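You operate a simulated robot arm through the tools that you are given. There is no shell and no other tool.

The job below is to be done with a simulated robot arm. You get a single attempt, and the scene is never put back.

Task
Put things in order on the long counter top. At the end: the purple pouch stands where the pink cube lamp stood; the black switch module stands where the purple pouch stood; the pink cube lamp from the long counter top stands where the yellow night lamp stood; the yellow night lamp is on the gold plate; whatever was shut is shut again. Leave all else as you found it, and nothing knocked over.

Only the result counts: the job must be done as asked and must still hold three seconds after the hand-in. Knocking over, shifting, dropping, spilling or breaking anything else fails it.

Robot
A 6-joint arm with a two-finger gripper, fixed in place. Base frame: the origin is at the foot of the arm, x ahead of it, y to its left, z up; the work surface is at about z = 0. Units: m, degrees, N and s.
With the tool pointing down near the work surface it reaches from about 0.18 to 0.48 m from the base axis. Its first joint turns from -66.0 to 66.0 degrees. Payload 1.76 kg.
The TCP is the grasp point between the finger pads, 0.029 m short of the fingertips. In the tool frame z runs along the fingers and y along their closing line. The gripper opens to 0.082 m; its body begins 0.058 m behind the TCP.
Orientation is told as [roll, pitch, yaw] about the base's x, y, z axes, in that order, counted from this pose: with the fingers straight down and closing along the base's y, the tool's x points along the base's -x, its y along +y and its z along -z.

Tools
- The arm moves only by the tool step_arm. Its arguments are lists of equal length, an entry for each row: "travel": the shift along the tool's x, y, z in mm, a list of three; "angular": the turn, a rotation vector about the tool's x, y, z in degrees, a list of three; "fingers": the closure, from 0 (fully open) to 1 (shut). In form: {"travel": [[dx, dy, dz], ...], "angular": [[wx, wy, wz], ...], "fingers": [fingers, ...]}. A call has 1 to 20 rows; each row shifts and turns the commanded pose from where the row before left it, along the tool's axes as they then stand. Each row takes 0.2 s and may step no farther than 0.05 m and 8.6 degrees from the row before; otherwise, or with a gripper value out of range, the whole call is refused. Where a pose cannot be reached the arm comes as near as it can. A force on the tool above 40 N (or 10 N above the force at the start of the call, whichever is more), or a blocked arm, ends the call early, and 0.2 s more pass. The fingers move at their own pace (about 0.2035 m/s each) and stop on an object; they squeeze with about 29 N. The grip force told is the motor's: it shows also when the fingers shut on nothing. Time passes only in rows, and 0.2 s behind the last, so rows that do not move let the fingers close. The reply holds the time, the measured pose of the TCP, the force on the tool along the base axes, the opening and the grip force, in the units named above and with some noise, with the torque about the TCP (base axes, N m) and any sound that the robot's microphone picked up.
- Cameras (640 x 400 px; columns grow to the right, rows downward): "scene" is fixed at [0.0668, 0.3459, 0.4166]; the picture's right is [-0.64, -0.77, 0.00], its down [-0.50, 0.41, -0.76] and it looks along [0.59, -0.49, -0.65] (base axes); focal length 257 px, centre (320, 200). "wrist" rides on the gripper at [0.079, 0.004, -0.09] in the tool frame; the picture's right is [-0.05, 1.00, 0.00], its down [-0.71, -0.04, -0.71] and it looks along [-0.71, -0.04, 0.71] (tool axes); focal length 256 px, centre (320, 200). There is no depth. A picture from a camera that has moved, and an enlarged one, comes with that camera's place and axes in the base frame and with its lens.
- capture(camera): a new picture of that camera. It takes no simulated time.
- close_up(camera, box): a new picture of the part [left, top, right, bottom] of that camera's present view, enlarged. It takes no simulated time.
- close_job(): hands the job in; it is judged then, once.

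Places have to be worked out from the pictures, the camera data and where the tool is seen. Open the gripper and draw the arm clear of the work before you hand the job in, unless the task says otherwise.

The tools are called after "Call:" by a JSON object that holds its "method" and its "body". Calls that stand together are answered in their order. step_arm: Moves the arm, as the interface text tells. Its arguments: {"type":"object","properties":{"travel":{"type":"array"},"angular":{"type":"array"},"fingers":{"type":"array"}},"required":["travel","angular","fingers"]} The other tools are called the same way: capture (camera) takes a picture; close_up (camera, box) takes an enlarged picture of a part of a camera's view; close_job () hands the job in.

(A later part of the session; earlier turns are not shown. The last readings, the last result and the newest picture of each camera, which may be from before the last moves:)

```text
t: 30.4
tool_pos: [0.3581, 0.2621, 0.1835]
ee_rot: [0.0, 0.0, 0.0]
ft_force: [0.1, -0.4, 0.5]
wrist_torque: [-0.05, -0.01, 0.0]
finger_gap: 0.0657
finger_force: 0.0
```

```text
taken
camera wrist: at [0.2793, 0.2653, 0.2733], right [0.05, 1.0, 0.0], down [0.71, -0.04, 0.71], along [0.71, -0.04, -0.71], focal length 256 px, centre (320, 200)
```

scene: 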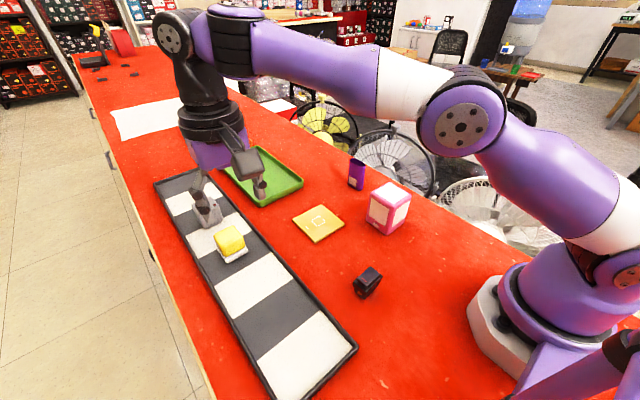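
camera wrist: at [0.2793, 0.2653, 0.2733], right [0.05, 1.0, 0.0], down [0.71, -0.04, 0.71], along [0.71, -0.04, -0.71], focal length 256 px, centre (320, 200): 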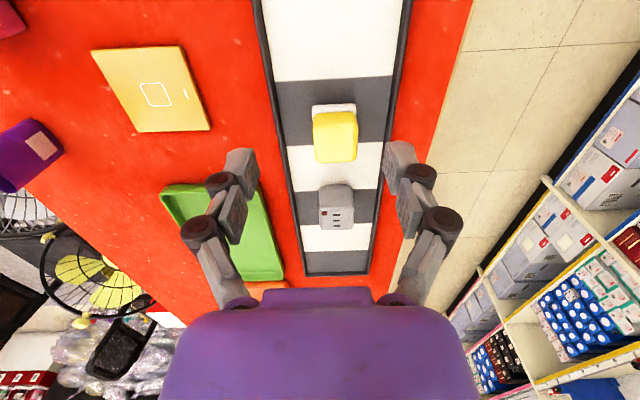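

The pouch is standing well. Now I'll tilt the tool 24° outward (fingers toward +x), at height.

Call:
{"method": "step_arm", "body": {"travel": [[0, 0, 0], [0, 0, 0], [0, 0, 0]], "angular": [[0, -8, 0], [0, -8, 0], [0, -8, 0]], "fingers": [0.2, 0.2, 0.2]}}

Call:
{"method": "capture", "body": {"camera": "wrist"}}

```text
t: 31.2
tool_pos: [0.3528, 0.267, 0.1819]
ee_rot: [1.5, -20.9, -0.5]
ft_force: [0.4, 0.3, 0.2]
wrist_torque: [-0.01, -0.02, -0.01]
finger_gap: 0.0654
finger_force: 0.1
out of reach, approached as far as the arm can: row 1
```

```text
taken
camera wrist: at [0.2484, 0.2691, 0.2381], right [0.05, 1.0, 0.04], down [0.41, -0.06, 0.91], along [0.91, -0.03, -0.41], focal length 256 px, centre (320, 200)
```

wrist: 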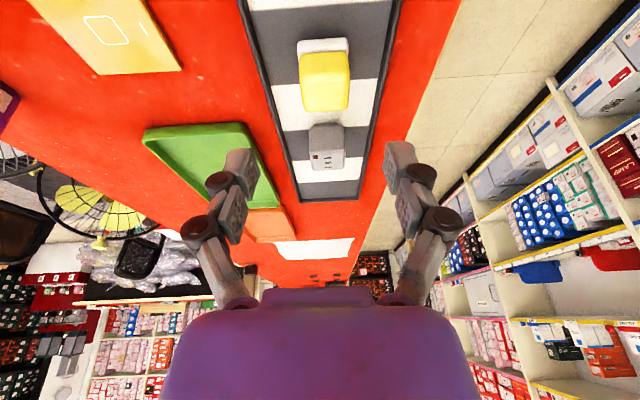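

One row was at the reach limit, so a 1.5° roll crept in. I'll correct the orientation toward pure pitch -24°.

Call:
{"method": "step_arm", "body": {"travel": [[10, -5, 10], [0, 0, 0]], "angular": [[1.2, -3, -1.0], [0, 0, 0]], "fingers": [0.2, 0.2]}}

```text
t: 31.8
tool_pos: [0.3488, 0.2618, 0.1681]
ee_rot: [-0.3, -23.8, 0.5]
ft_force: [0.4, 1.7, 0.3]
wrist_torque: [0.0, -0.03, 0.01]
finger_gap: 0.0657
finger_force: 0.0
```

Orientation is now nearly pure pitch (-23.8°). Next I'll move above the lamp, targeting TCP (0.43, 0.2725, 0.12).

Call:
{"method": "step_arm", "body": {"travel": [[-18.3, 3.6, 25.6], [-18.3, 3.6, 25.6], [-18.3, 3.6, 25.6]], "angular": [[0, 0, 0.5], [0, 0, 0], [0, 0, 0]], "fingers": [0.2, 0.2, 0.2]}}

Call:
{"method": "capture", "body": {"camera": "wrist"}}

Call:
{"method": "capture", "body": {"camera": "scene"}}

```text
t: 32.6
tool_pos: [0.4321, 0.2733, 0.1228]
ee_rot: [0.1, -23.8, 0.0]
ft_force: [0.0, -0.6, 0.1]
wrist_torque: [0.0, 0.0, 0.0]
finger_gap: 0.0658
finger_force: 0.2
```

```text
taken
camera wrist: at [0.3235, 0.2765, 0.1723], right [0.05, 1.0, 0.02], down [0.36, -0.04, 0.93], along [0.93, -0.04, -0.36], focal length 256 px, centre (320, 200)
```

wrist: 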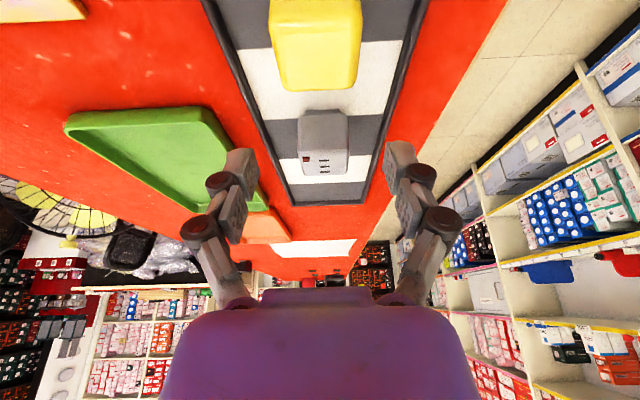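

```text
taken
```

scene: 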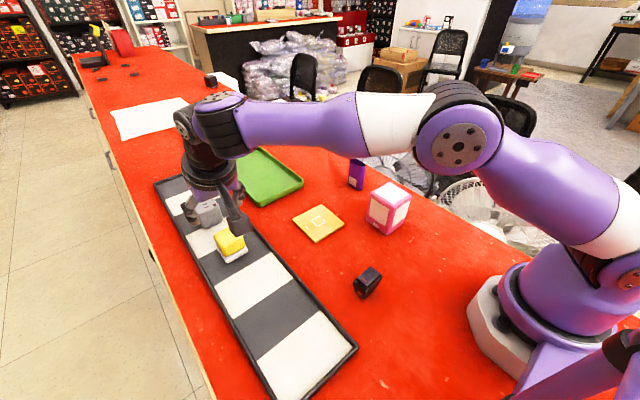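

Reached (0.432, 0.273) with the tilt. The lamp centre estimate is ≈(0.4295, 0.272), so I'll descend vertically halfway and check.

Call:
{"method": "step_arm", "body": {"travel": [[10.2, -0.5, 17.6], [8, 0, 18]], "angular": [[0, 0, 0], [0, 0, 0]], "fingers": [0.2, 0.2]}}

Call:
{"method": "capture", "body": {"camera": "wrist"}}

Call:
{"method": "close_up", "body": {"camera": "scene", "box": [150, 150, 290, 290]}}

```text
t: 33.2
tool_pos: [0.4271, 0.272, 0.0816]
ee_rot: [0.2, -23.8, 0.0]
ft_force: [0.8, 0.1, 0.2]
wrist_torque: [-0.03, 0.01, 0.0]
finger_gap: 0.0654
finger_force: 0.1
```

```text
taken
camera wrist: at [0.3198, 0.276, 0.1315], right [0.05, 1.0, 0.02], down [0.36, -0.04, 0.93], along [0.93, -0.04, -0.36], focal length 256 px, centre (320, 200)
```

wrist: 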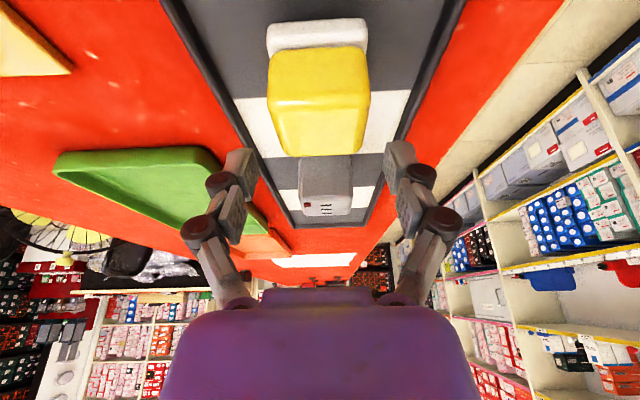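

```text
2.86 times, centred on (220, 220) of scene
camera zoom: at [0.0668, 0.3459, 0.4166], right [-0.64, -0.77, 0.0], down [-0.5, 0.41, -0.76], along [0.59, -0.49, -0.65], focal length 736 px, centre (606, 143)
```

zoom: 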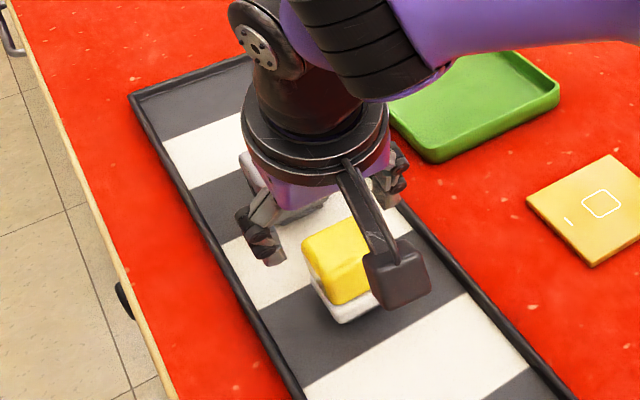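

The lamp is centred at ≈(0.430, 0.2725), with the yellow body spanning z≈0.018–0.052. I'll descend to TCP z≈0.046 so the pads take the yellow body.

Call:
{"method": "step_arm", "body": {"travel": [[5.85, 0.4, 16.9], [5.85, 0.3, 16.9], [0, 0, 0]], "angular": [[0, 0, 0], [0, 0, 0], [0, 0, 0]], "fingers": [0.2, 0.2, 0.2]}}

Call:
{"method": "capture", "body": {"camera": "wrist"}}

Call:
{"method": "close_up", "body": {"camera": "scene", "box": [170, 180, 280, 280]}}

```text
t: 34.0
tool_pos: [0.4315, 0.2735, 0.0432]
ee_rot: [0.1, -23.9, 0.1]
ft_force: [-0.1, 0.5, -0.3]
wrist_torque: [0.0, 0.0, -0.01]
finger_gap: 0.0658
finger_force: 0.0
```

```text
taken
camera wrist: at [0.3235, 0.2767, 0.0951], right [0.05, 1.0, 0.02], down [0.36, -0.04, 0.93], along [0.93, -0.04, -0.36], focal length 256 px, centre (320, 200)
```

wrist: 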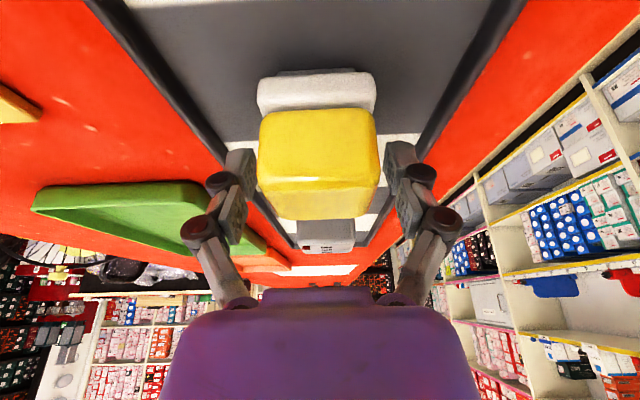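

```text
4.00 times, centred on (225, 230) of scene
camera zoom: at [0.0668, 0.3459, 0.4166], right [-0.64, -0.77, 0.0], down [-0.5, 0.41, -0.76], along [0.59, -0.49, -0.65], focal length 1030 px, centre (700, 80)
```

zoom: 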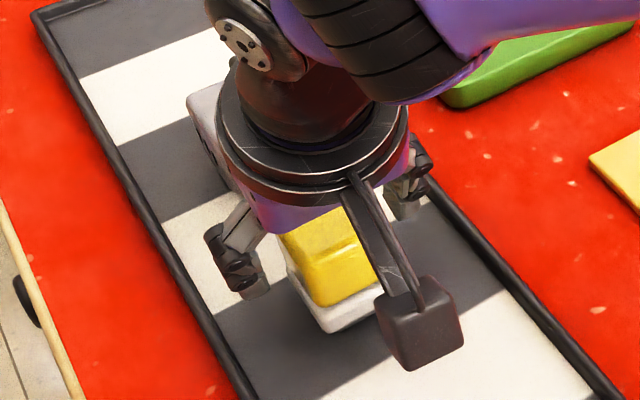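

Fingers straddle the yellow body symmetrically. Closing the grip.

Call:
{"method": "step_arm", "body": {"travel": [[0, 0, 0], [0, 0, 0], [0, 0, 0]], "angular": [[0, 0, 0], [0, 0, 0], [0, 0, 0]], "fingers": [0.38, 1, 1]}}

```text
t: 34.8
tool_pos: [0.4305, 0.2746, 0.045]
ee_rot: [0.1, -23.7, 0.0]
ft_force: [-1.1, 0.8, 1.0]
wrist_torque: [0.01, 0.01, 0.03]
finger_gap: 0.0452
finger_force: 28.8
```

Gripped at 45.2 mm. Lifting straight up.

Call:
{"method": "step_arm", "body": {"travel": [[-4, 0, -9.2], [-12.1, 0, -27.5], [-14, 0, -32]], "angular": [[0, 0, 0], [0, 0, 0], [0, 0, 0]], "fingers": [1, 1, 1]}}

Call:
{"method": "capture", "body": {"camera": "wrist"}}

Call:
{"method": "close_up", "body": {"camera": "scene", "box": [150, 150, 290, 290]}}

```text
t: 35.6
tool_pos: [0.4329, 0.2731, 0.1204]
ee_rot: [0.2, -23.7, 0.0]
ft_force: [-0.3, -0.4, 0.6]
wrist_torque: [-0.02, -0.01, 0.01]
finger_gap: 0.045
finger_force: 28.9
```

```text
taken
camera wrist: at [0.3236, 0.2766, 0.1705], right [0.05, 1.0, 0.02], down [0.36, -0.04, 0.93], along [0.93, -0.04, -0.36], focal length 256 px, centre (320, 200)
```

wrist: 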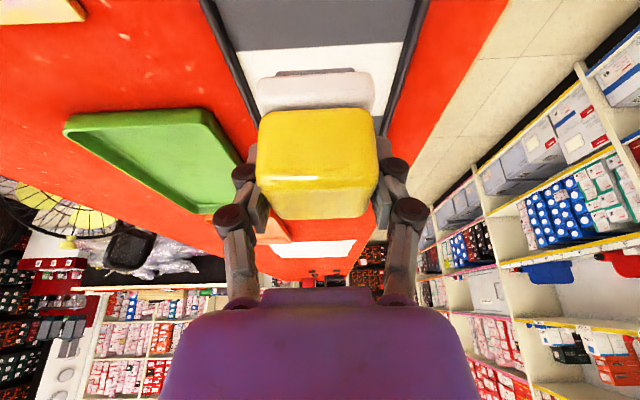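

```text
2.86 times, centred on (220, 220) of scene
camera zoom: at [0.0668, 0.3459, 0.4166], right [-0.64, -0.77, 0.0], down [-0.5, 0.41, -0.76], along [0.59, -0.49, -0.65], focal length 736 px, centre (606, 143)
```

zoom: 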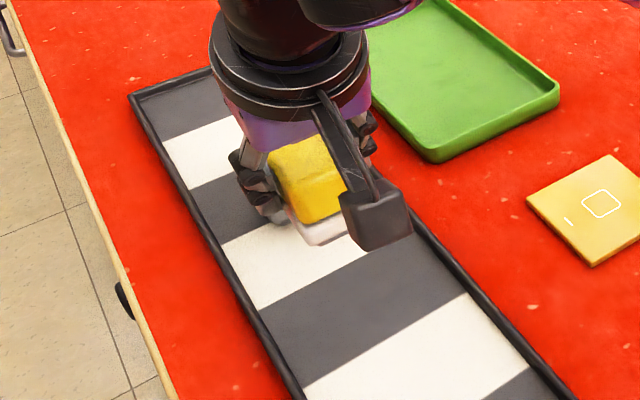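

The lamp is held upright. Carrying it over the gold plate centre at (0.385, 0.085).

Call:
{"method": "step_arm", "body": {"travel": [[8.8, -37.6, -3.9], [8.8, -37.6, -3.9], [8.8, -37.6, -3.9], [8.8, -37.6, -3.9], [8.8, -37.6, -3.9], [0, 0, 0]], "angular": [[0, 0, 0], [0, 0, 0], [0, 0, 0], [0, 0, 0], [0, 0, 0], [0, 0, 0]], "fingers": [1, 1, 1, 1, 1, 1]}}

Call:
{"method": "capture", "body": {"camera": "wrist"}}

Call:
{"method": "close_up", "body": {"camera": "scene", "box": [240, 100, 420, 280]}}

```text
t: 37.0
tool_pos: [0.3806, 0.0839, 0.1206]
ee_rot: [0.0, -23.7, 0.0]
ft_force: [0.6, 0.2, -1.0]
wrist_torque: [-0.02, -0.02, -0.01]
finger_gap: 0.0453
finger_force: 28.4
```

```text
taken
camera wrist: at [0.2727, 0.0867, 0.1712], right [0.05, 1.0, 0.02], down [0.36, -0.04, 0.93], along [0.93, -0.04, -0.36], focal length 256 px, centre (320, 200)
```

wrist: 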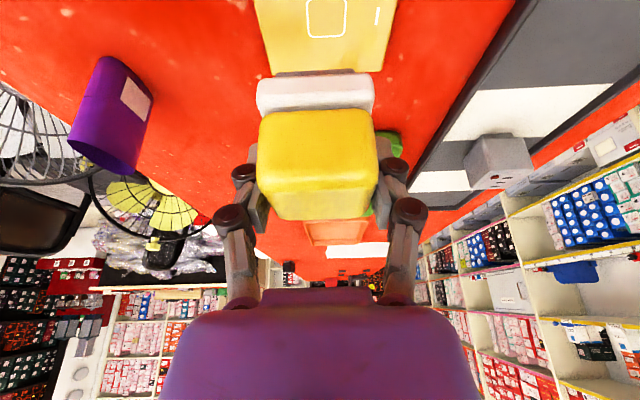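

```text
2.22 times, centred on (330, 190) of scene
camera zoom: at [0.0668, 0.3458, 0.4166], right [-0.64, -0.77, 0.0], down [-0.5, 0.41, -0.76], along [0.59, -0.49, -0.65], focal length 572 px, centre (298, 222)
```

zoom: 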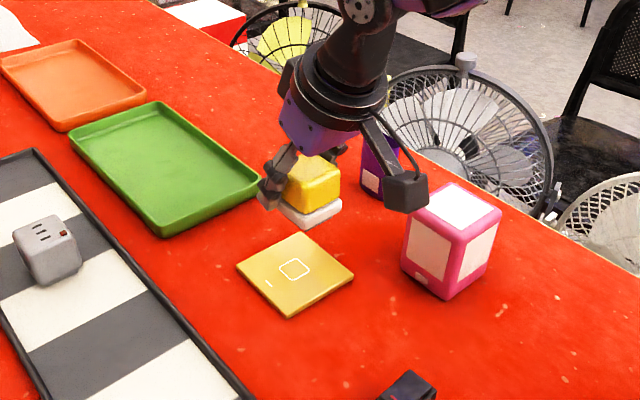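

The plate centre is at ≈(0.385, 0.086) and the TCP is at (0.3806, 0.0839). I'll nudge and lower most of the way.

Call:
{"method": "step_arm", "body": {"travel": [[7.4, 0.7, 20.1], [7.4, 0.7, 20.1], [7.4, 0.7, 18], [0, 0, 0]], "angular": [[0, 0, 0], [0, 0, 0], [0, 0, 0], [0, 0, 0]], "fingers": [1, 1, 1, 1]}}

Call:
{"method": "close_up", "body": {"camera": "scene", "box": [275, 165, 365, 255]}}

```text
t: 38.0
tool_pos: [0.3856, 0.0879, 0.0583]
ee_rot: [0.1, -23.8, 0.0]
ft_force: [0.9, 0.1, -0.2]
wrist_torque: [0.01, -0.01, 0.02]
finger_gap: 0.0453
finger_force: 29.1
```

```text
4.44 times, centred on (320, 210) of scene
camera zoom: at [0.0668, 0.3459, 0.4166], right [-0.64, -0.77, 0.0], down [-0.5, 0.41, -0.76], along [0.59, -0.49, -0.65], focal length 1144 px, centre (320, 156)
```

zoom: 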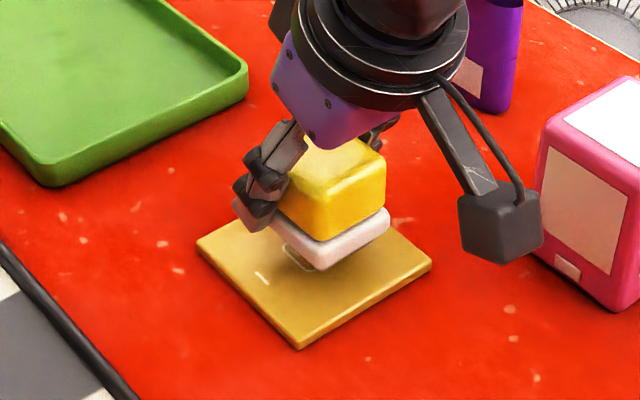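

The lamp hovers over the plate. Lowering slowly, watching the force.

Call:
{"method": "step_arm", "body": {"travel": [[1.2, 0, 2.75], [0.8, 0, 1.83], [0.4, 0, 0.92], [0.4, 0, 0.92], [0, 0, 0]], "angular": [[0, 0, 0], [0, 0, 0], [0, 0, 0], [0, 0, 0], [0, 0, 0]], "fingers": [1, 1, 1, 1, 1]}}

```text
t: 39.2
tool_pos: [0.3855, 0.0888, 0.0499]
ee_rot: [0.1, -23.8, 0.1]
ft_force: [-0.5, 1.2, -0.4]
wrist_torque: [0.02, -0.04, -0.02]
finger_gap: 0.0451
finger_force: 28.7
```

Call:
{"method": "step_arm", "body": {"travel": [[0.4, 0, 0.92], [0.4, 0, 0.92], [0, 0, 0]], "angular": [[0, 0, 0], [0, 0, 0], [0, 0, 0]], "fingers": [1, 1, 1]}}

Call:
{"method": "close_up", "body": {"camera": "scene", "box": [275, 175, 365, 255]}}

```text
t: 40.0
tool_pos: [0.3861, 0.0874, 0.0495]
ee_rot: [0.1, -23.8, 0.0]
ft_force: [-0.3, -0.6, 0.0]
wrist_torque: [-0.01, -0.03, 0.0]
finger_gap: 0.0452
finger_force: 28.8
```

```text
5.00 times, centred on (320, 215) of scene
camera zoom: at [0.0668, 0.3459, 0.4166], right [-0.64, -0.77, 0.0], down [-0.5, 0.41, -0.76], along [0.59, -0.49, -0.65], focal length 1287 px, centre (320, 125)
```

zoom: 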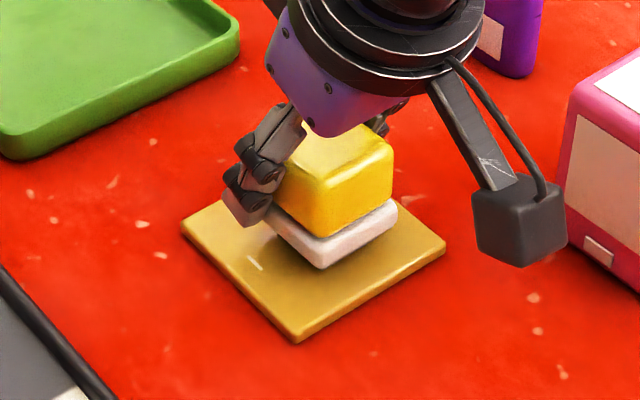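

Still a few millimetres above the plate. Continuing down in millimetre steps.

Call:
{"method": "step_arm", "body": {"travel": [[0.4, 0, 0.92], [0.4, 0, 0.92], [0, 0, 0]], "angular": [[0, 0, 0], [0, 0, 0], [0, 0, 0]], "fingers": [1, 1, 1]}}

```text
t: 40.8
tool_pos: [0.3864, 0.086, 0.0476]
ee_rot: [0.0, -23.9, 0.0]
ft_force: [-3.0, 0.5, 16.3]
wrist_torque: [0.02, 0.4, 0.03]
finger_gap: 0.0449
finger_force: 28.8
```

Contact (16 N). I'll ease off slightly and open the fingers.

Call:
{"method": "step_arm", "body": {"travel": [[-0.25, 0, -0.55], [0, 0, 0], [0, 0, 0], [0, 0, 0]], "angular": [[0, 0, 0], [0, 0, 0], [0, 0, 0], [0, 0, 0]], "fingers": [1, 0.4, 0.25, 0.15]}}

Call:
{"method": "capture", "body": {"camera": "wrist"}}

Call:
{"method": "close_up", "body": {"camera": "scene", "box": [275, 175, 365, 255]}}

```text
t: 41.8
tool_pos: [0.3849, 0.086, 0.0478]
ee_rot: [0.1, -23.7, 0.0]
ft_force: [0.0, 0.6, 0.5]
wrist_torque: [0.02, 0.01, -0.03]
finger_gap: 0.0696
finger_force: 0.0
```

```text
taken
camera wrist: at [0.2769, 0.0898, 0.0982], right [0.05, 1.0, 0.02], down [0.36, -0.04, 0.93], along [0.93, -0.04, -0.36], focal length 256 px, centre (320, 200)
```

wrist: 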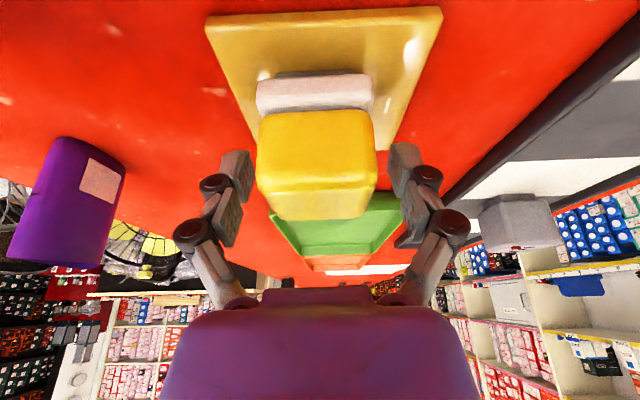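

```text
5.00 times, centred on (320, 215) of scene
camera zoom: at [0.0668, 0.3459, 0.4166], right [-0.64, -0.77, 0.0], down [-0.5, 0.41, -0.76], along [0.59, -0.49, -0.65], focal length 1287 px, centre (320, 125)
```

zoom: 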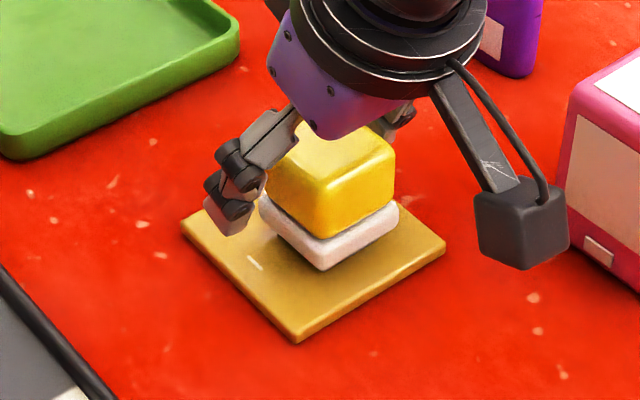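

The yellow lamp stands on the plate. I'll rise vertically, then move with the same tilt above the pink lamp at (0.291, -0.028).

Call:
{"method": "step_arm", "body": {"travel": [[-8, 0, -18.3], [-16, 0, -36.6], [-17, 0, -39], [-12, 0, -27], [24, -28.5, -10.6], [24, -28.5, -10.6], [24, -28.5, -10.6], [24, -28.5, -10.6], [0, 0, 0]], "angular": [[0, 0, 0], [0, 0, 0], [0, 0, 0], [0, 0, 0], [0, 0, 0], [0, 0, 0], [0, 0, 0], [0, 0, 0], [0, 0, 0]], "fingers": [0.15, 0, 0, 0, 0, 0, 0, 0, 0]}}

Call:
{"method": "capture", "body": {"camera": "wrist"}}

Call:
{"method": "capture", "body": {"camera": "scene"}}

```text
t: 43.8
tool_pos: [0.2781, -0.0253, 0.1779]
ee_rot: [0.1, -23.7, 0.0]
ft_force: [0.6, -0.1, 0.2]
wrist_torque: [-0.02, 0.01, 0.03]
finger_gap: 0.082
finger_force: 0.0
```

```text
taken
camera wrist: at [0.1706, -0.0225, 0.2285], right [0.05, 1.0, 0.02], down [0.36, -0.04, 0.93], along [0.93, -0.04, -0.36], focal length 256 px, centre (320, 200)
```

wrist: 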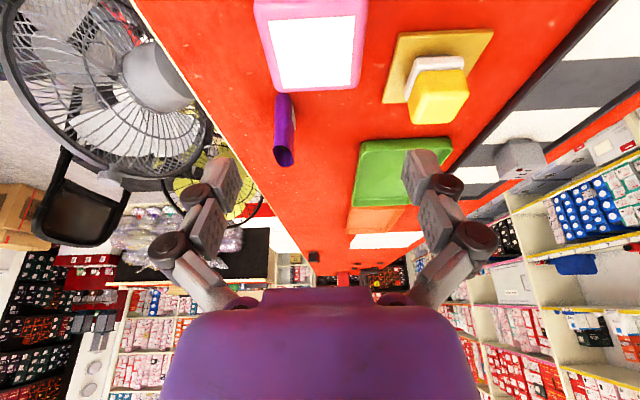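

```text
taken
```

scene: 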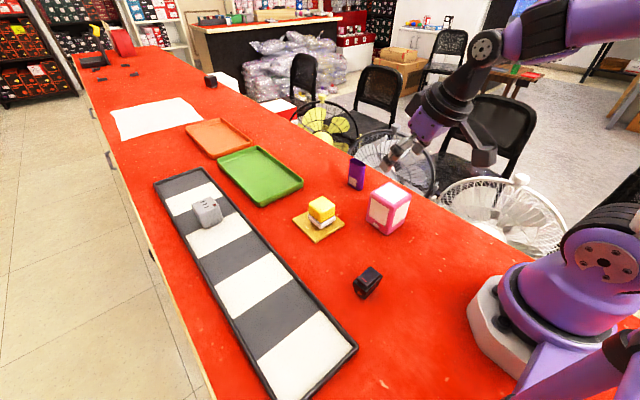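

All good: yellow on the plate and the pouch standing. The pink lamp is at ≈(0.293, -0.028), so I'll move down to a hover above it, keeping the tilt.

Call:
{"method": "step_arm", "body": {"travel": [[5.5, -1.3, 30.4], [5.5, -1.3, 28], [0, 0, 0]], "angular": [[0, 0, 0], [0, 0, 0], [0, 0, 0]], "fingers": [0, 0, 0]}}

Call:
{"method": "capture", "body": {"camera": "wrist"}}

Call:
{"method": "close_up", "body": {"camera": "scene", "box": [330, 120, 470, 260]}}

```text
t: 44.6
tool_pos: [0.2927, -0.0282, 0.1219]
ee_rot: [0.1, -23.9, 0.1]
ft_force: [0.0, 0.3, 1.0]
wrist_torque: [-0.01, -0.02, 0.01]
finger_gap: 0.082
finger_force: 0.1
```

```text
taken
camera wrist: at [0.1837, -0.0253, 0.172], right [0.05, 1.0, 0.02], down [0.36, -0.04, 0.93], along [0.93, -0.04, -0.36], focal length 256 px, centre (320, 200)
```

wrist: 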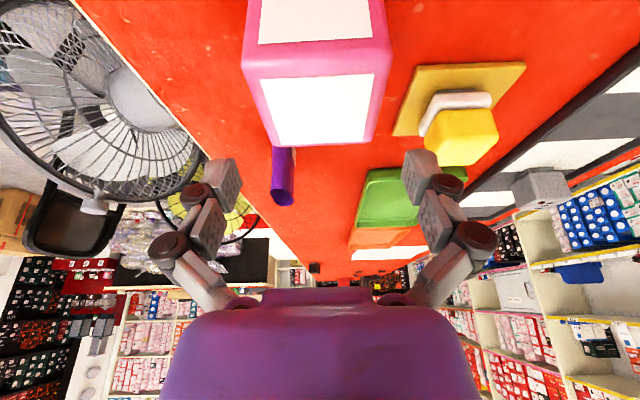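

```text
2.86 times, centred on (400, 190) of scene
camera zoom: at [0.0668, 0.3459, 0.4166], right [-0.64, -0.77, 0.0], down [-0.5, 0.41, -0.76], along [0.59, -0.49, -0.65], focal length 736 px, centre (91, 229)
```

zoom: 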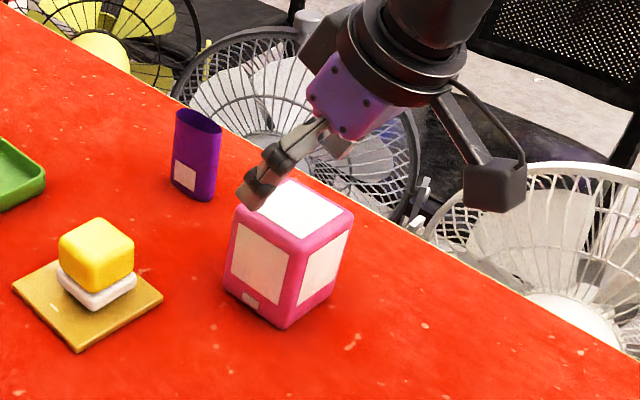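

The lamp is centred between the fingers. Descending vertically to z≈0.056.

Call:
{"method": "step_arm", "body": {"travel": [[8.6, -0.4, 20.3], [8.6, -0.4, 20.3], [8.4, 0, 20], [0, 0, 0]], "angular": [[0, 0, 0], [0, 0, 0], [0, 0, 0], [0, 0, 0]], "fingers": [0, 0, 0, 0]}}

Call:
{"method": "capture", "body": {"camera": "wrist"}}

Call:
{"method": "close_up", "body": {"camera": "scene", "box": [330, 140, 450, 260]}}

```text
t: 45.6
tool_pos: [0.2957, -0.0285, 0.0552]
ee_rot: [0.1, -23.7, -0.1]
ft_force: [-0.1, 1.0, -0.3]
wrist_torque: [0.03, -0.05, 0.02]
finger_gap: 0.082
finger_force: 0.1
```

```text
taken
camera wrist: at [0.1871, -0.0258, 0.1053], right [0.05, 1.0, 0.02], down [0.36, -0.04, 0.93], along [0.93, -0.04, -0.36], focal length 256 px, centre (320, 200)
```

wrist: 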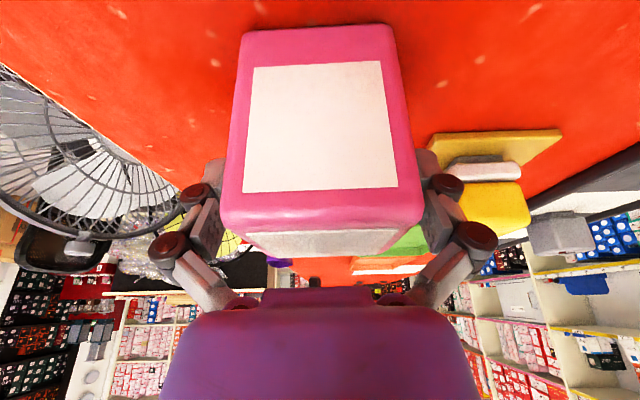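

```text
3.33 times, centred on (390, 200) of scene
camera zoom: at [0.0668, 0.3459, 0.4166], right [-0.64, -0.77, 0.0], down [-0.5, 0.41, -0.76], along [0.59, -0.49, -0.65], focal length 858 px, centre (87, 200)
```

zoom: 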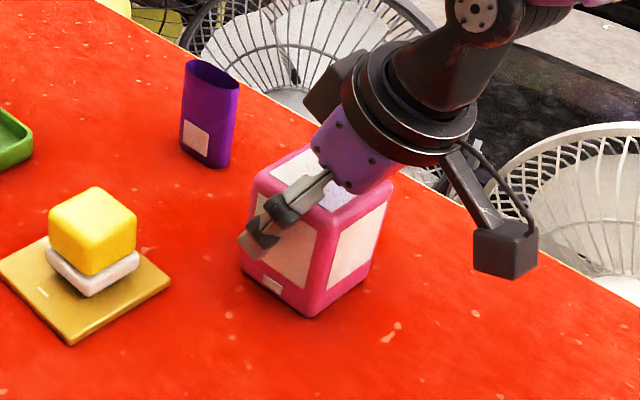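

TCP is at (0.2957, -0.0285), about 2 mm ahead of the lamp centre in x. Closing the grip.

Call:
{"method": "step_arm", "body": {"travel": [[0, 0, 0], [0, 0, 0], [0, 0, 0]], "angular": [[0, 0, 0], [0, 0, 0], [0, 0, 0]], "fingers": [0.2, 1, 1]}}

```text
t: 46.4
tool_pos: [0.2948, -0.0286, 0.0557]
ee_rot: [0.1, -23.8, 0.0]
ft_force: [-1.1, 0.2, 1.8]
wrist_torque: [0.14, -0.14, -0.01]
finger_gap: 0.0634
finger_force: 29.0
```

Gripped at 63.4 mm. Lifting straight up to clear everything.

Call:
{"method": "step_arm", "body": {"travel": [[-4, 0, -9.2], [-12.1, 0, -27.5], [-16.1, 0, -36.6], [-8, 0, -18.3], [0, 0, 0]], "angular": [[0, 0, 0], [0, 0, 0], [0, 0, 0], [0, 0, 0], [0, 0, 0]], "fingers": [1, 1, 1, 1, 1]}}

Call:
{"method": "capture", "body": {"camera": "wrist"}}

Call:
{"method": "close_up", "body": {"camera": "scene", "box": [300, 80, 460, 240]}}

```text
t: 47.6
tool_pos: [0.2937, -0.0302, 0.1561]
ee_rot: [0.1, -23.8, -0.1]
ft_force: [0.5, -0.2, -2.4]
wrist_torque: [-0.02, 0.01, 0.01]
finger_gap: 0.0638
finger_force: 29.1
```

```text
taken
camera wrist: at [0.1855, -0.0268, 0.2053], right [0.05, 1.0, 0.02], down [0.36, -0.04, 0.93], along [0.93, -0.04, -0.36], focal length 256 px, centre (320, 200)
```

wrist: 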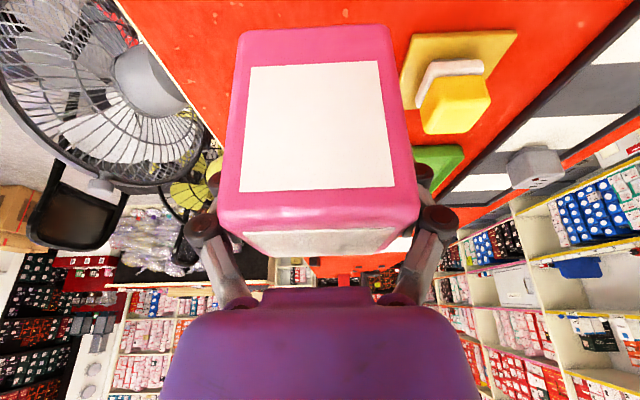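

```text
2.50 times, centred on (380, 160) of scene
camera zoom: at [0.0668, 0.3459, 0.4166], right [-0.64, -0.77, 0.0], down [-0.5, 0.41, -0.76], along [0.59, -0.49, -0.65], focal length 644 px, centre (170, 300)
```

zoom: 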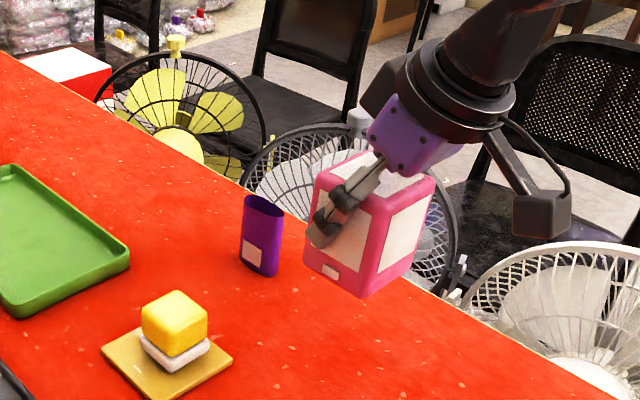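

Lamp held steady (−2.4 N). Carrying it toward the tray at this height (its bottom is ≈0.10, well above the yellow lamp).

Call:
{"method": "step_arm", "body": {"travel": [[-11.4, 37.6, 5.05], [-11.4, 37.6, 5.05], [-11.4, 37.6, 5.05], [-11.4, 37.6, 5.05], [-11.4, 37.6, 5.05], [-11.4, 37.6, 5.05], [-11.4, 37.6, 5.05], [-11.4, 37.6, 5.05], [0, 0, 0]], "angular": [[0, 0, 0], [0, 0, 0], [0, 0, 0], [0, 0, 0], [0, 0, 0], [0, 0, 0], [0, 0, 0], [0, 0, 0], [0, 0, 0]], "fingers": [1, 1, 1, 1, 1, 1, 1, 1, 1]}}

Call:
{"method": "capture", "body": {"camera": "scene"}}

```text
t: 49.6
tool_pos: [0.395, 0.271, 0.1558]
ee_rot: [0.0, -23.6, -0.1]
ft_force: [0.0, 0.1, -2.4]
wrist_torque: [-0.02, -0.04, -0.02]
finger_gap: 0.0635
finger_force: 29.2
```

```text
taken
```

scene: 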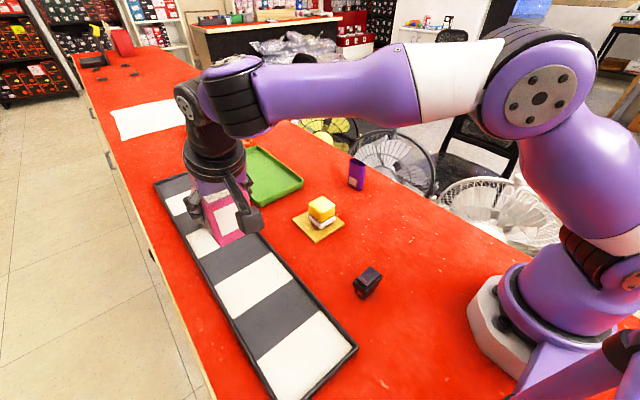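

Now I'll lower along the tool axis toward TCP (0.432, 0.2725, 0.075), stopping just above the tray.

Call:
{"method": "step_arm", "body": {"travel": [[-0.3, 0.4, 25], [-0.3, 0.4, 25], [-0.3, 0.4, 22], [-0.3, 0.3, 17], [0, 0, 0]], "angular": [[0, 0, 0], [0, 0, 0], [0, 0, 0], [0, 0, 0], [0, 0, 0]], "fingers": [1, 1, 1, 1, 1]}}

Call:
{"method": "capture", "body": {"camera": "wrist"}}

Call:
{"method": "close_up", "body": {"camera": "scene", "box": [160, 160, 280, 280]}}

```text
t: 50.8
tool_pos: [0.4308, 0.2707, 0.0743]
ee_rot: [0.1, -23.8, 0.0]
ft_force: [0.3, -0.7, -2.6]
wrist_torque: [0.01, 0.01, 0.0]
finger_gap: 0.0632
finger_force: 29.1
```

```text
taken
camera wrist: at [0.3224, 0.2755, 0.1257], right [0.05, 1.0, 0.02], down [0.36, -0.04, 0.93], along [0.93, -0.04, -0.36], focal length 256 px, centre (320, 200)
```

wrist: 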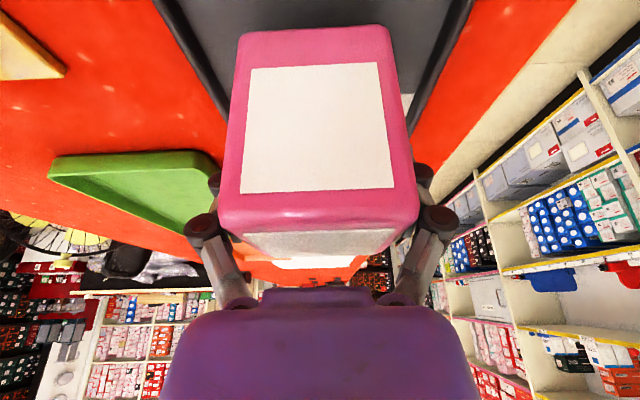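

```text
3.33 times, centred on (220, 220) of scene
camera zoom: at [0.0668, 0.3459, 0.4166], right [-0.64, -0.77, 0.0], down [-0.5, 0.41, -0.76], along [0.59, -0.49, -0.65], focal length 858 px, centre (653, 133)
```

zoom: 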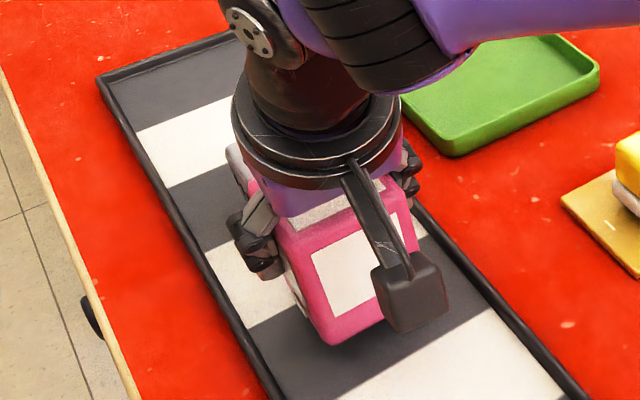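

I'll nudge to the target and lower to a few millimetres above contact.

Call:
{"method": "step_arm", "body": {"travel": [[1.5, 0.8, 4.8], [1.6, 0.8, 4.8], [0.4, 0, 0.92], [0, 0, 0]], "angular": [[0, 0, 0], [0, 0, 0], [0, 0, 0], [0, 0, 0]], "fingers": [1, 1, 1, 1]}}

```text
t: 51.8
tool_pos: [0.4319, 0.273, 0.0659]
ee_rot: [0.1, -23.8, 0.1]
ft_force: [-0.2, 1.1, -2.6]
wrist_torque: [0.03, -0.03, 0.05]
finger_gap: 0.0634
finger_force: 28.4
```

Call:
{"method": "step_arm", "body": {"travel": [[0.8, 0, 1.83], [0.4, 0, 0.92], [0.4, 0, 0.92], [0, 0, 0]], "angular": [[0, 0, 0], [0, 0, 0], [0, 0, 0], [0, 0, 0]], "fingers": [1, 1, 1, 1]}}

```text
t: 52.8
tool_pos: [0.4314, 0.2732, 0.0604]
ee_rot: [0.1, -23.8, 0.0]
ft_force: [-0.6, 0.1, -1.8]
wrist_torque: [-0.02, -0.03, -0.01]
finger_gap: 0.0631
finger_force: 29.0
```

The reading is near the expected contact height but still free. I'll lower one millimetre more.

Call:
{"method": "step_arm", "body": {"travel": [[0.4, 0, 0.92], [0, 0, 0]], "angular": [[0, 0, 0], [0, 0, 0]], "fingers": [1, 1]}}

```text
t: 53.4
tool_pos: [0.4317, 0.2742, 0.0607]
ee_rot: [0.0, -23.8, 0.0]
ft_force: [-1.8, -0.6, 6.7]
wrist_torque: [0.19, 0.22, 0.06]
finger_gap: 0.0635
finger_force: 29.0
```

Contact made. Opening the fingers now.

Call:
{"method": "step_arm", "body": {"travel": [[0, 0, 0], [0, 0, 0], [0, 0, 0], [0, 0, 0]], "angular": [[0, 0, 0], [0, 0, 0], [0, 0, 0], [0, 0, 0]], "fingers": [0.2, 0.1, 0.05, 0.05]}}

Call:
{"method": "capture", "body": {"camera": "wrist"}}

Call:
{"method": "close_up", "body": {"camera": "scene", "box": [160, 160, 280, 280]}}

```text
t: 54.4
tool_pos: [0.432, 0.273, 0.0605]
ee_rot: [0.2, -23.8, 0.0]
ft_force: [-1.2, -0.5, 0.7]
wrist_torque: [0.0, 0.02, 0.01]
finger_gap: 0.078
finger_force: 0.0
```

```text
taken
camera wrist: at [0.3237, 0.2769, 0.1099], right [0.05, 1.0, 0.02], down [0.36, -0.04, 0.93], along [0.93, -0.04, -0.36], focal length 256 px, centre (320, 200)
```

wrist: 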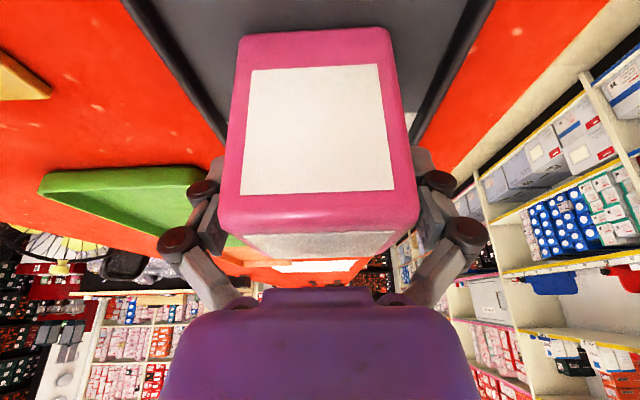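

```text
3.33 times, centred on (220, 220) of scene
camera zoom: at [0.0668, 0.3459, 0.4166], right [-0.64, -0.77, 0.0], down [-0.5, 0.41, -0.76], along [0.59, -0.49, -0.65], focal length 858 px, centre (653, 133)
```

zoom: 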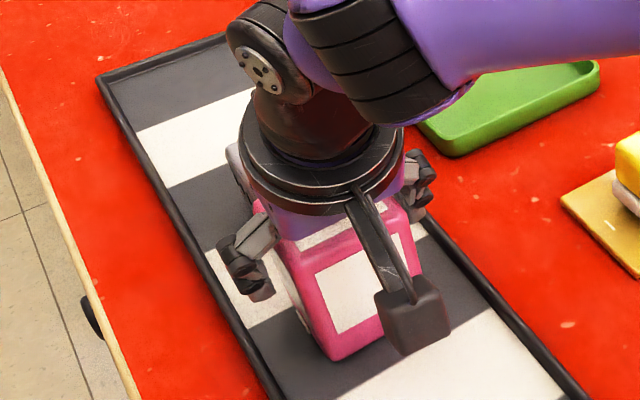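

The pink lamp stands at ≈(0.430, 0.273). I'll rise vertically, pull back, and return the tool to vertical.

Call:
{"method": "step_arm", "body": {"travel": [[-8, 0, -18.3], [-16.1, 0, -36.6], [-16.1, 0, -36.6], [40, 0, -15], [30, -20, -10], [10, -30, 0], [0, -20, 0], [0, -20, 0]], "angular": [[0, 0, 0], [0, 0, 0], [0, 0, 0], [0, 0, 0], [0, 0, 0], [0, 8, 0], [0, 8, 0], [0, 7.8, 0]], "fingers": [0.05, 0.05, 0.05, 0.05, 0.2, 0.2, 0.2, 0.2]}}

Call:
{"method": "capture", "body": {"camera": "scene"}}

Call:
{"method": "capture", "body": {"camera": "wrist"}}

```text
t: 56.2
tool_pos: [0.3477, 0.1815, 0.1513]
ee_rot: [-0.1, 0.2, 0.1]
ft_force: [-0.1, -0.6, 0.0]
wrist_torque: [0.01, -0.02, -0.02]
finger_gap: 0.0658
finger_force: 0.1
```

```text
taken
```

scene: 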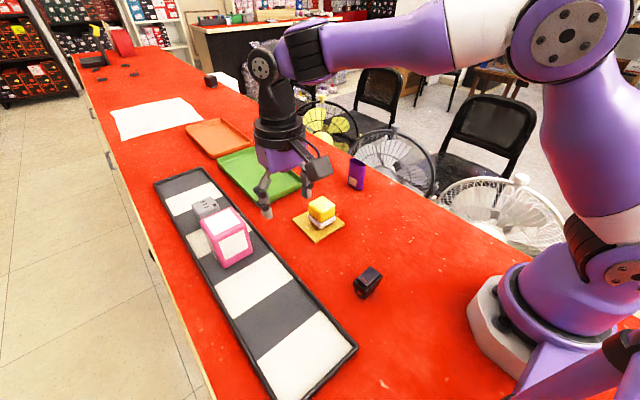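

```text
taken
camera wrist: at [0.269, 0.1854, 0.2399], right [0.05, 1.0, 0.0], down [0.71, -0.04, 0.71], along [0.7, -0.04, -0.71], focal length 256 px, centre (320, 200)
```

wrist: 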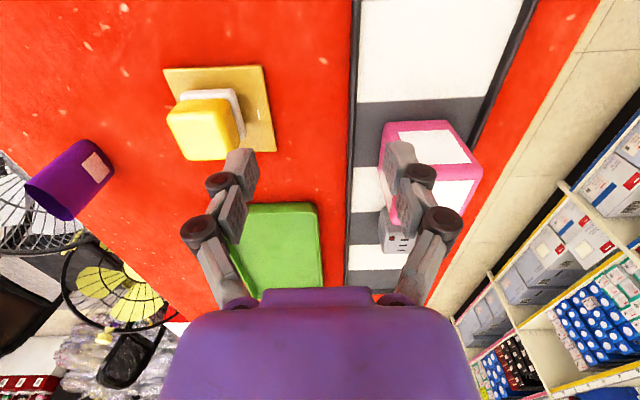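

All three placements look right. Now for the switch: I'll move above it near (0.206, 0.122) to inspect.

Call:
{"method": "step_arm", "body": {"travel": [[37, -15, -3], [37, -15, -3], [37, -15, -3], [36, -14, -3], [0, 0, 0]], "angular": [[0, 0, 0], [0, 0, 0], [0, 0, 0], [0, 0, 0], [0, 0, 0]], "fingers": [0.1, 0.1, 0.1, 0.1, 0.1]}}

Call:
{"method": "close_up", "body": {"camera": "wrist", "box": [240, 0, 400, 140]}}

Call:
{"method": "close_up", "body": {"camera": "scene", "box": [330, 240, 410, 320]}}

Call:
{"method": "capture", "body": {"camera": "wrist"}}

```text
t: 57.4
tool_pos: [0.2009, 0.1238, 0.1628]
ee_rot: [0.1, 0.0, 0.0]
ft_force: [0.2, 0.1, -0.1]
wrist_torque: [-0.02, -0.02, 0.0]
finger_gap: 0.0742
finger_force: 0.1
```

```text
2.86 times, centred on (320, 70) of wrist
camera zoom: at [0.1227, 0.1273, 0.2528], right [0.05, 1.0, 0.0], down [0.71, -0.04, 0.71], along [0.71, -0.04, -0.71], focal length 731 px, centre (320, 571)
```

zoom: 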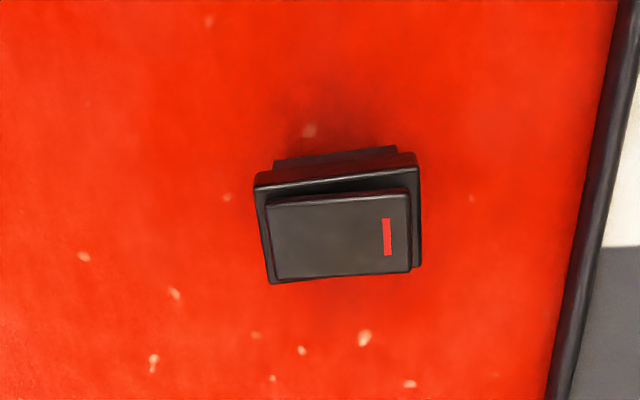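

```text
5.00 times, centred on (370, 280) of scene
camera zoom: at [0.0668, 0.3459, 0.4166], right [-0.64, -0.77, 0.0], down [-0.5, 0.41, -0.76], along [0.59, -0.49, -0.65], focal length 1287 px, centre (70, -200)
```

zoom: 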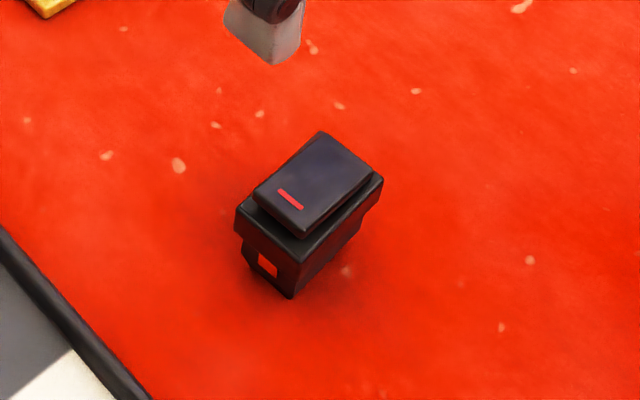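

```text
taken
camera wrist: at [0.1227, 0.1273, 0.2528], right [0.05, 1.0, 0.0], down [0.71, -0.04, 0.71], along [0.71, -0.04, -0.71], focal length 256 px, centre (320, 200)
```

wrist: 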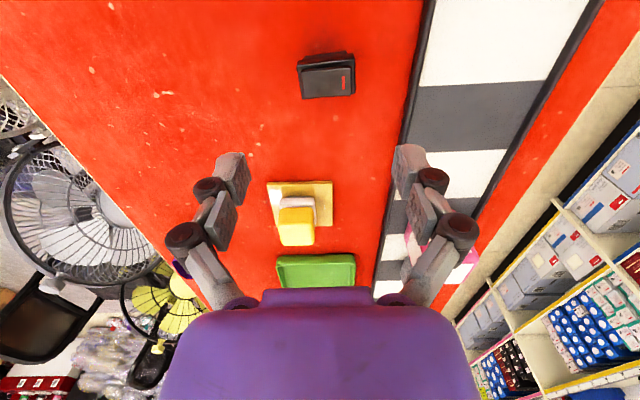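

The wrist view gives the switch at ≈(0.204, 0.1285). Its flange is about 31 mm (x) × 47 mm (y), turned about +3°, at z≈0.017–0.025. At the pouch's old spot the tray rim is close in y, so I'll grip it along x and yaw the tool about +93°.

Call:
{"method": "step_arm", "body": {"travel": [[0, 0, 0], [0, 0, 0], [0, 0, 0], [0, 0, 0], [0, 0, 0], [0, 0, 0], [0, 0, 0], [0, 0, 0], [0, 0, 0], [0, 0, 0], [0, 0, 0], [0, 0, 0]], "angular": [[0, 0, -8.5], [0, 0, -8.5], [0, 0, -8.5], [0, 0, -8.5], [0, 0, -8.5], [0, 0, -8.5], [0, 0, -8.5], [0, 0, -8.5], [0, 0, -8.5], [0, 0, -8.5], [0, 0, -8], [0, 0, 0]], "fingers": [0.1, 0.1, 0.1, 0.1, 0.1, 0.1, 0.1, 0.1, 0.1, 0.1, 0.1, 0.1]}}

Call:
{"method": "capture", "body": {"camera": "wrist"}}

Call:
{"method": "capture", "body": {"camera": "scene"}}

```text
t: 60.0
tool_pos: [0.2008, 0.1246, 0.1637]
ee_rot: [-0.1, -0.1, 93.0]
ft_force: [1.2, -0.2, 0.2]
wrist_torque: [-0.01, 0.01, 0.0]
finger_gap: 0.0739
finger_force: 0.1
```

```text
taken
camera wrist: at [0.202, 0.0439, 0.2522], right [-1.0, 0.0, 0.0], down [0.0, 0.71, 0.71], along [0.0, 0.71, -0.71], focal length 256 px, centre (320, 200)
```

wrist: 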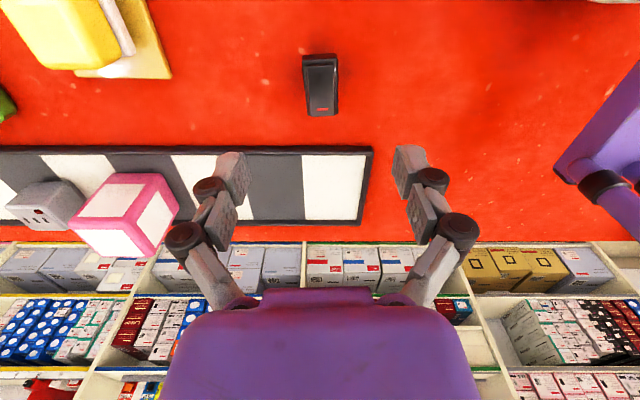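

```text
taken
```

scene: 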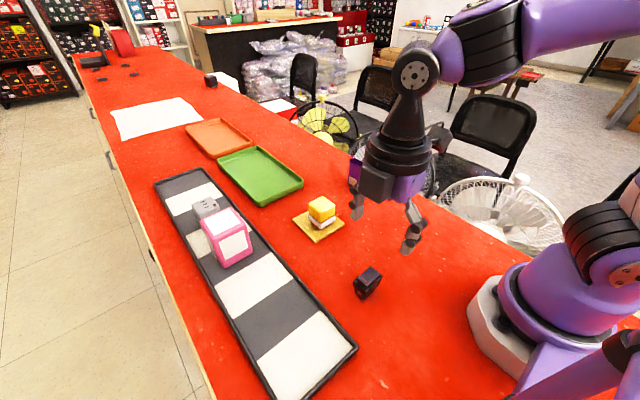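

Call:
{"method": "close_up", "body": {"camera": "wrist", "box": [270, 30, 370, 130]}}

```text
4.00 times, centred on (320, 80) of wrist
camera zoom: at [0.202, 0.0439, 0.2522], right [-1.0, 0.0, 0.0], down [0.0, 0.71, 0.71], along [0.0, 0.71, -0.71], focal length 1024 px, centre (320, 680)
```

zoom: 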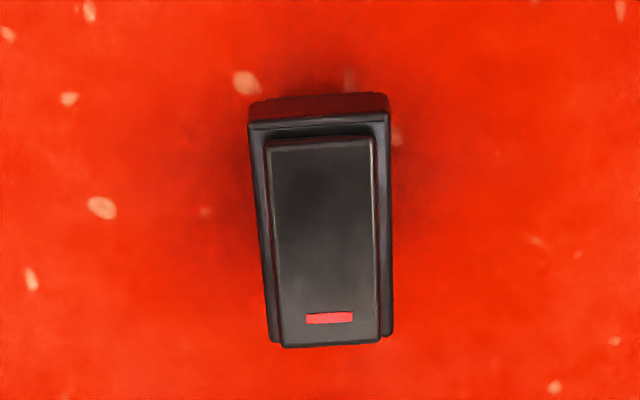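

Combining both views, the flange top must be near z≈0.038–0.04, with the switch about 45 mm tall and centred at ≈(0.2005, 0.128). The yaw matches its 3° turn. I'll descend to a hover and check.

Call:
{"method": "step_arm", "body": {"travel": [[-3.4, 0.2, 30], [0, 0, 35], [0, 0, 18], [0, 0, 0]], "angular": [[0, 0, 0], [0, 0, 0], [0, 0, 0], [0, 0, 0]], "fingers": [0.2, 0.2, 0.2, 0.2]}}

Call:
{"method": "capture", "body": {"camera": "wrist"}}

Call:
{"method": "close_up", "body": {"camera": "scene", "box": [310, 190, 440, 320]}}

```text
t: 61.0
tool_pos: [0.2002, 0.1261, 0.0796]
ee_rot: [0.0, -0.1, 93.0]
ft_force: [-0.5, 0.4, -0.4]
wrist_torque: [0.0, 0.02, -0.01]
finger_gap: 0.0657
finger_force: 0.0
```

```text
taken
camera wrist: at [0.2008, 0.0463, 0.1696], right [-1.0, 0.0, 0.0], down [0.0, 0.71, 0.71], along [0.0, 0.71, -0.71], focal length 256 px, centre (320, 200)
```

wrist: 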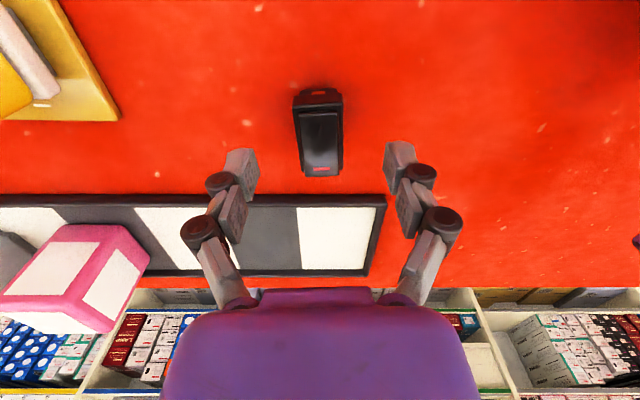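

```text
3.08 times, centred on (375, 255) of scene
camera zoom: at [0.0668, 0.3459, 0.4166], right [-0.64, -0.77, 0.0], down [-0.5, 0.41, -0.76], along [0.59, -0.49, -0.65], focal length 792 px, centre (151, 31)
```

zoom: 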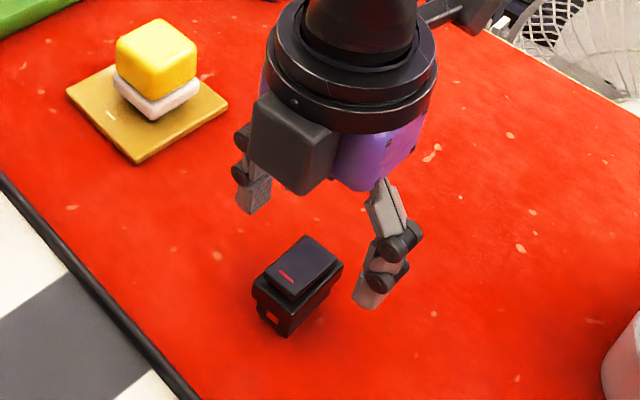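

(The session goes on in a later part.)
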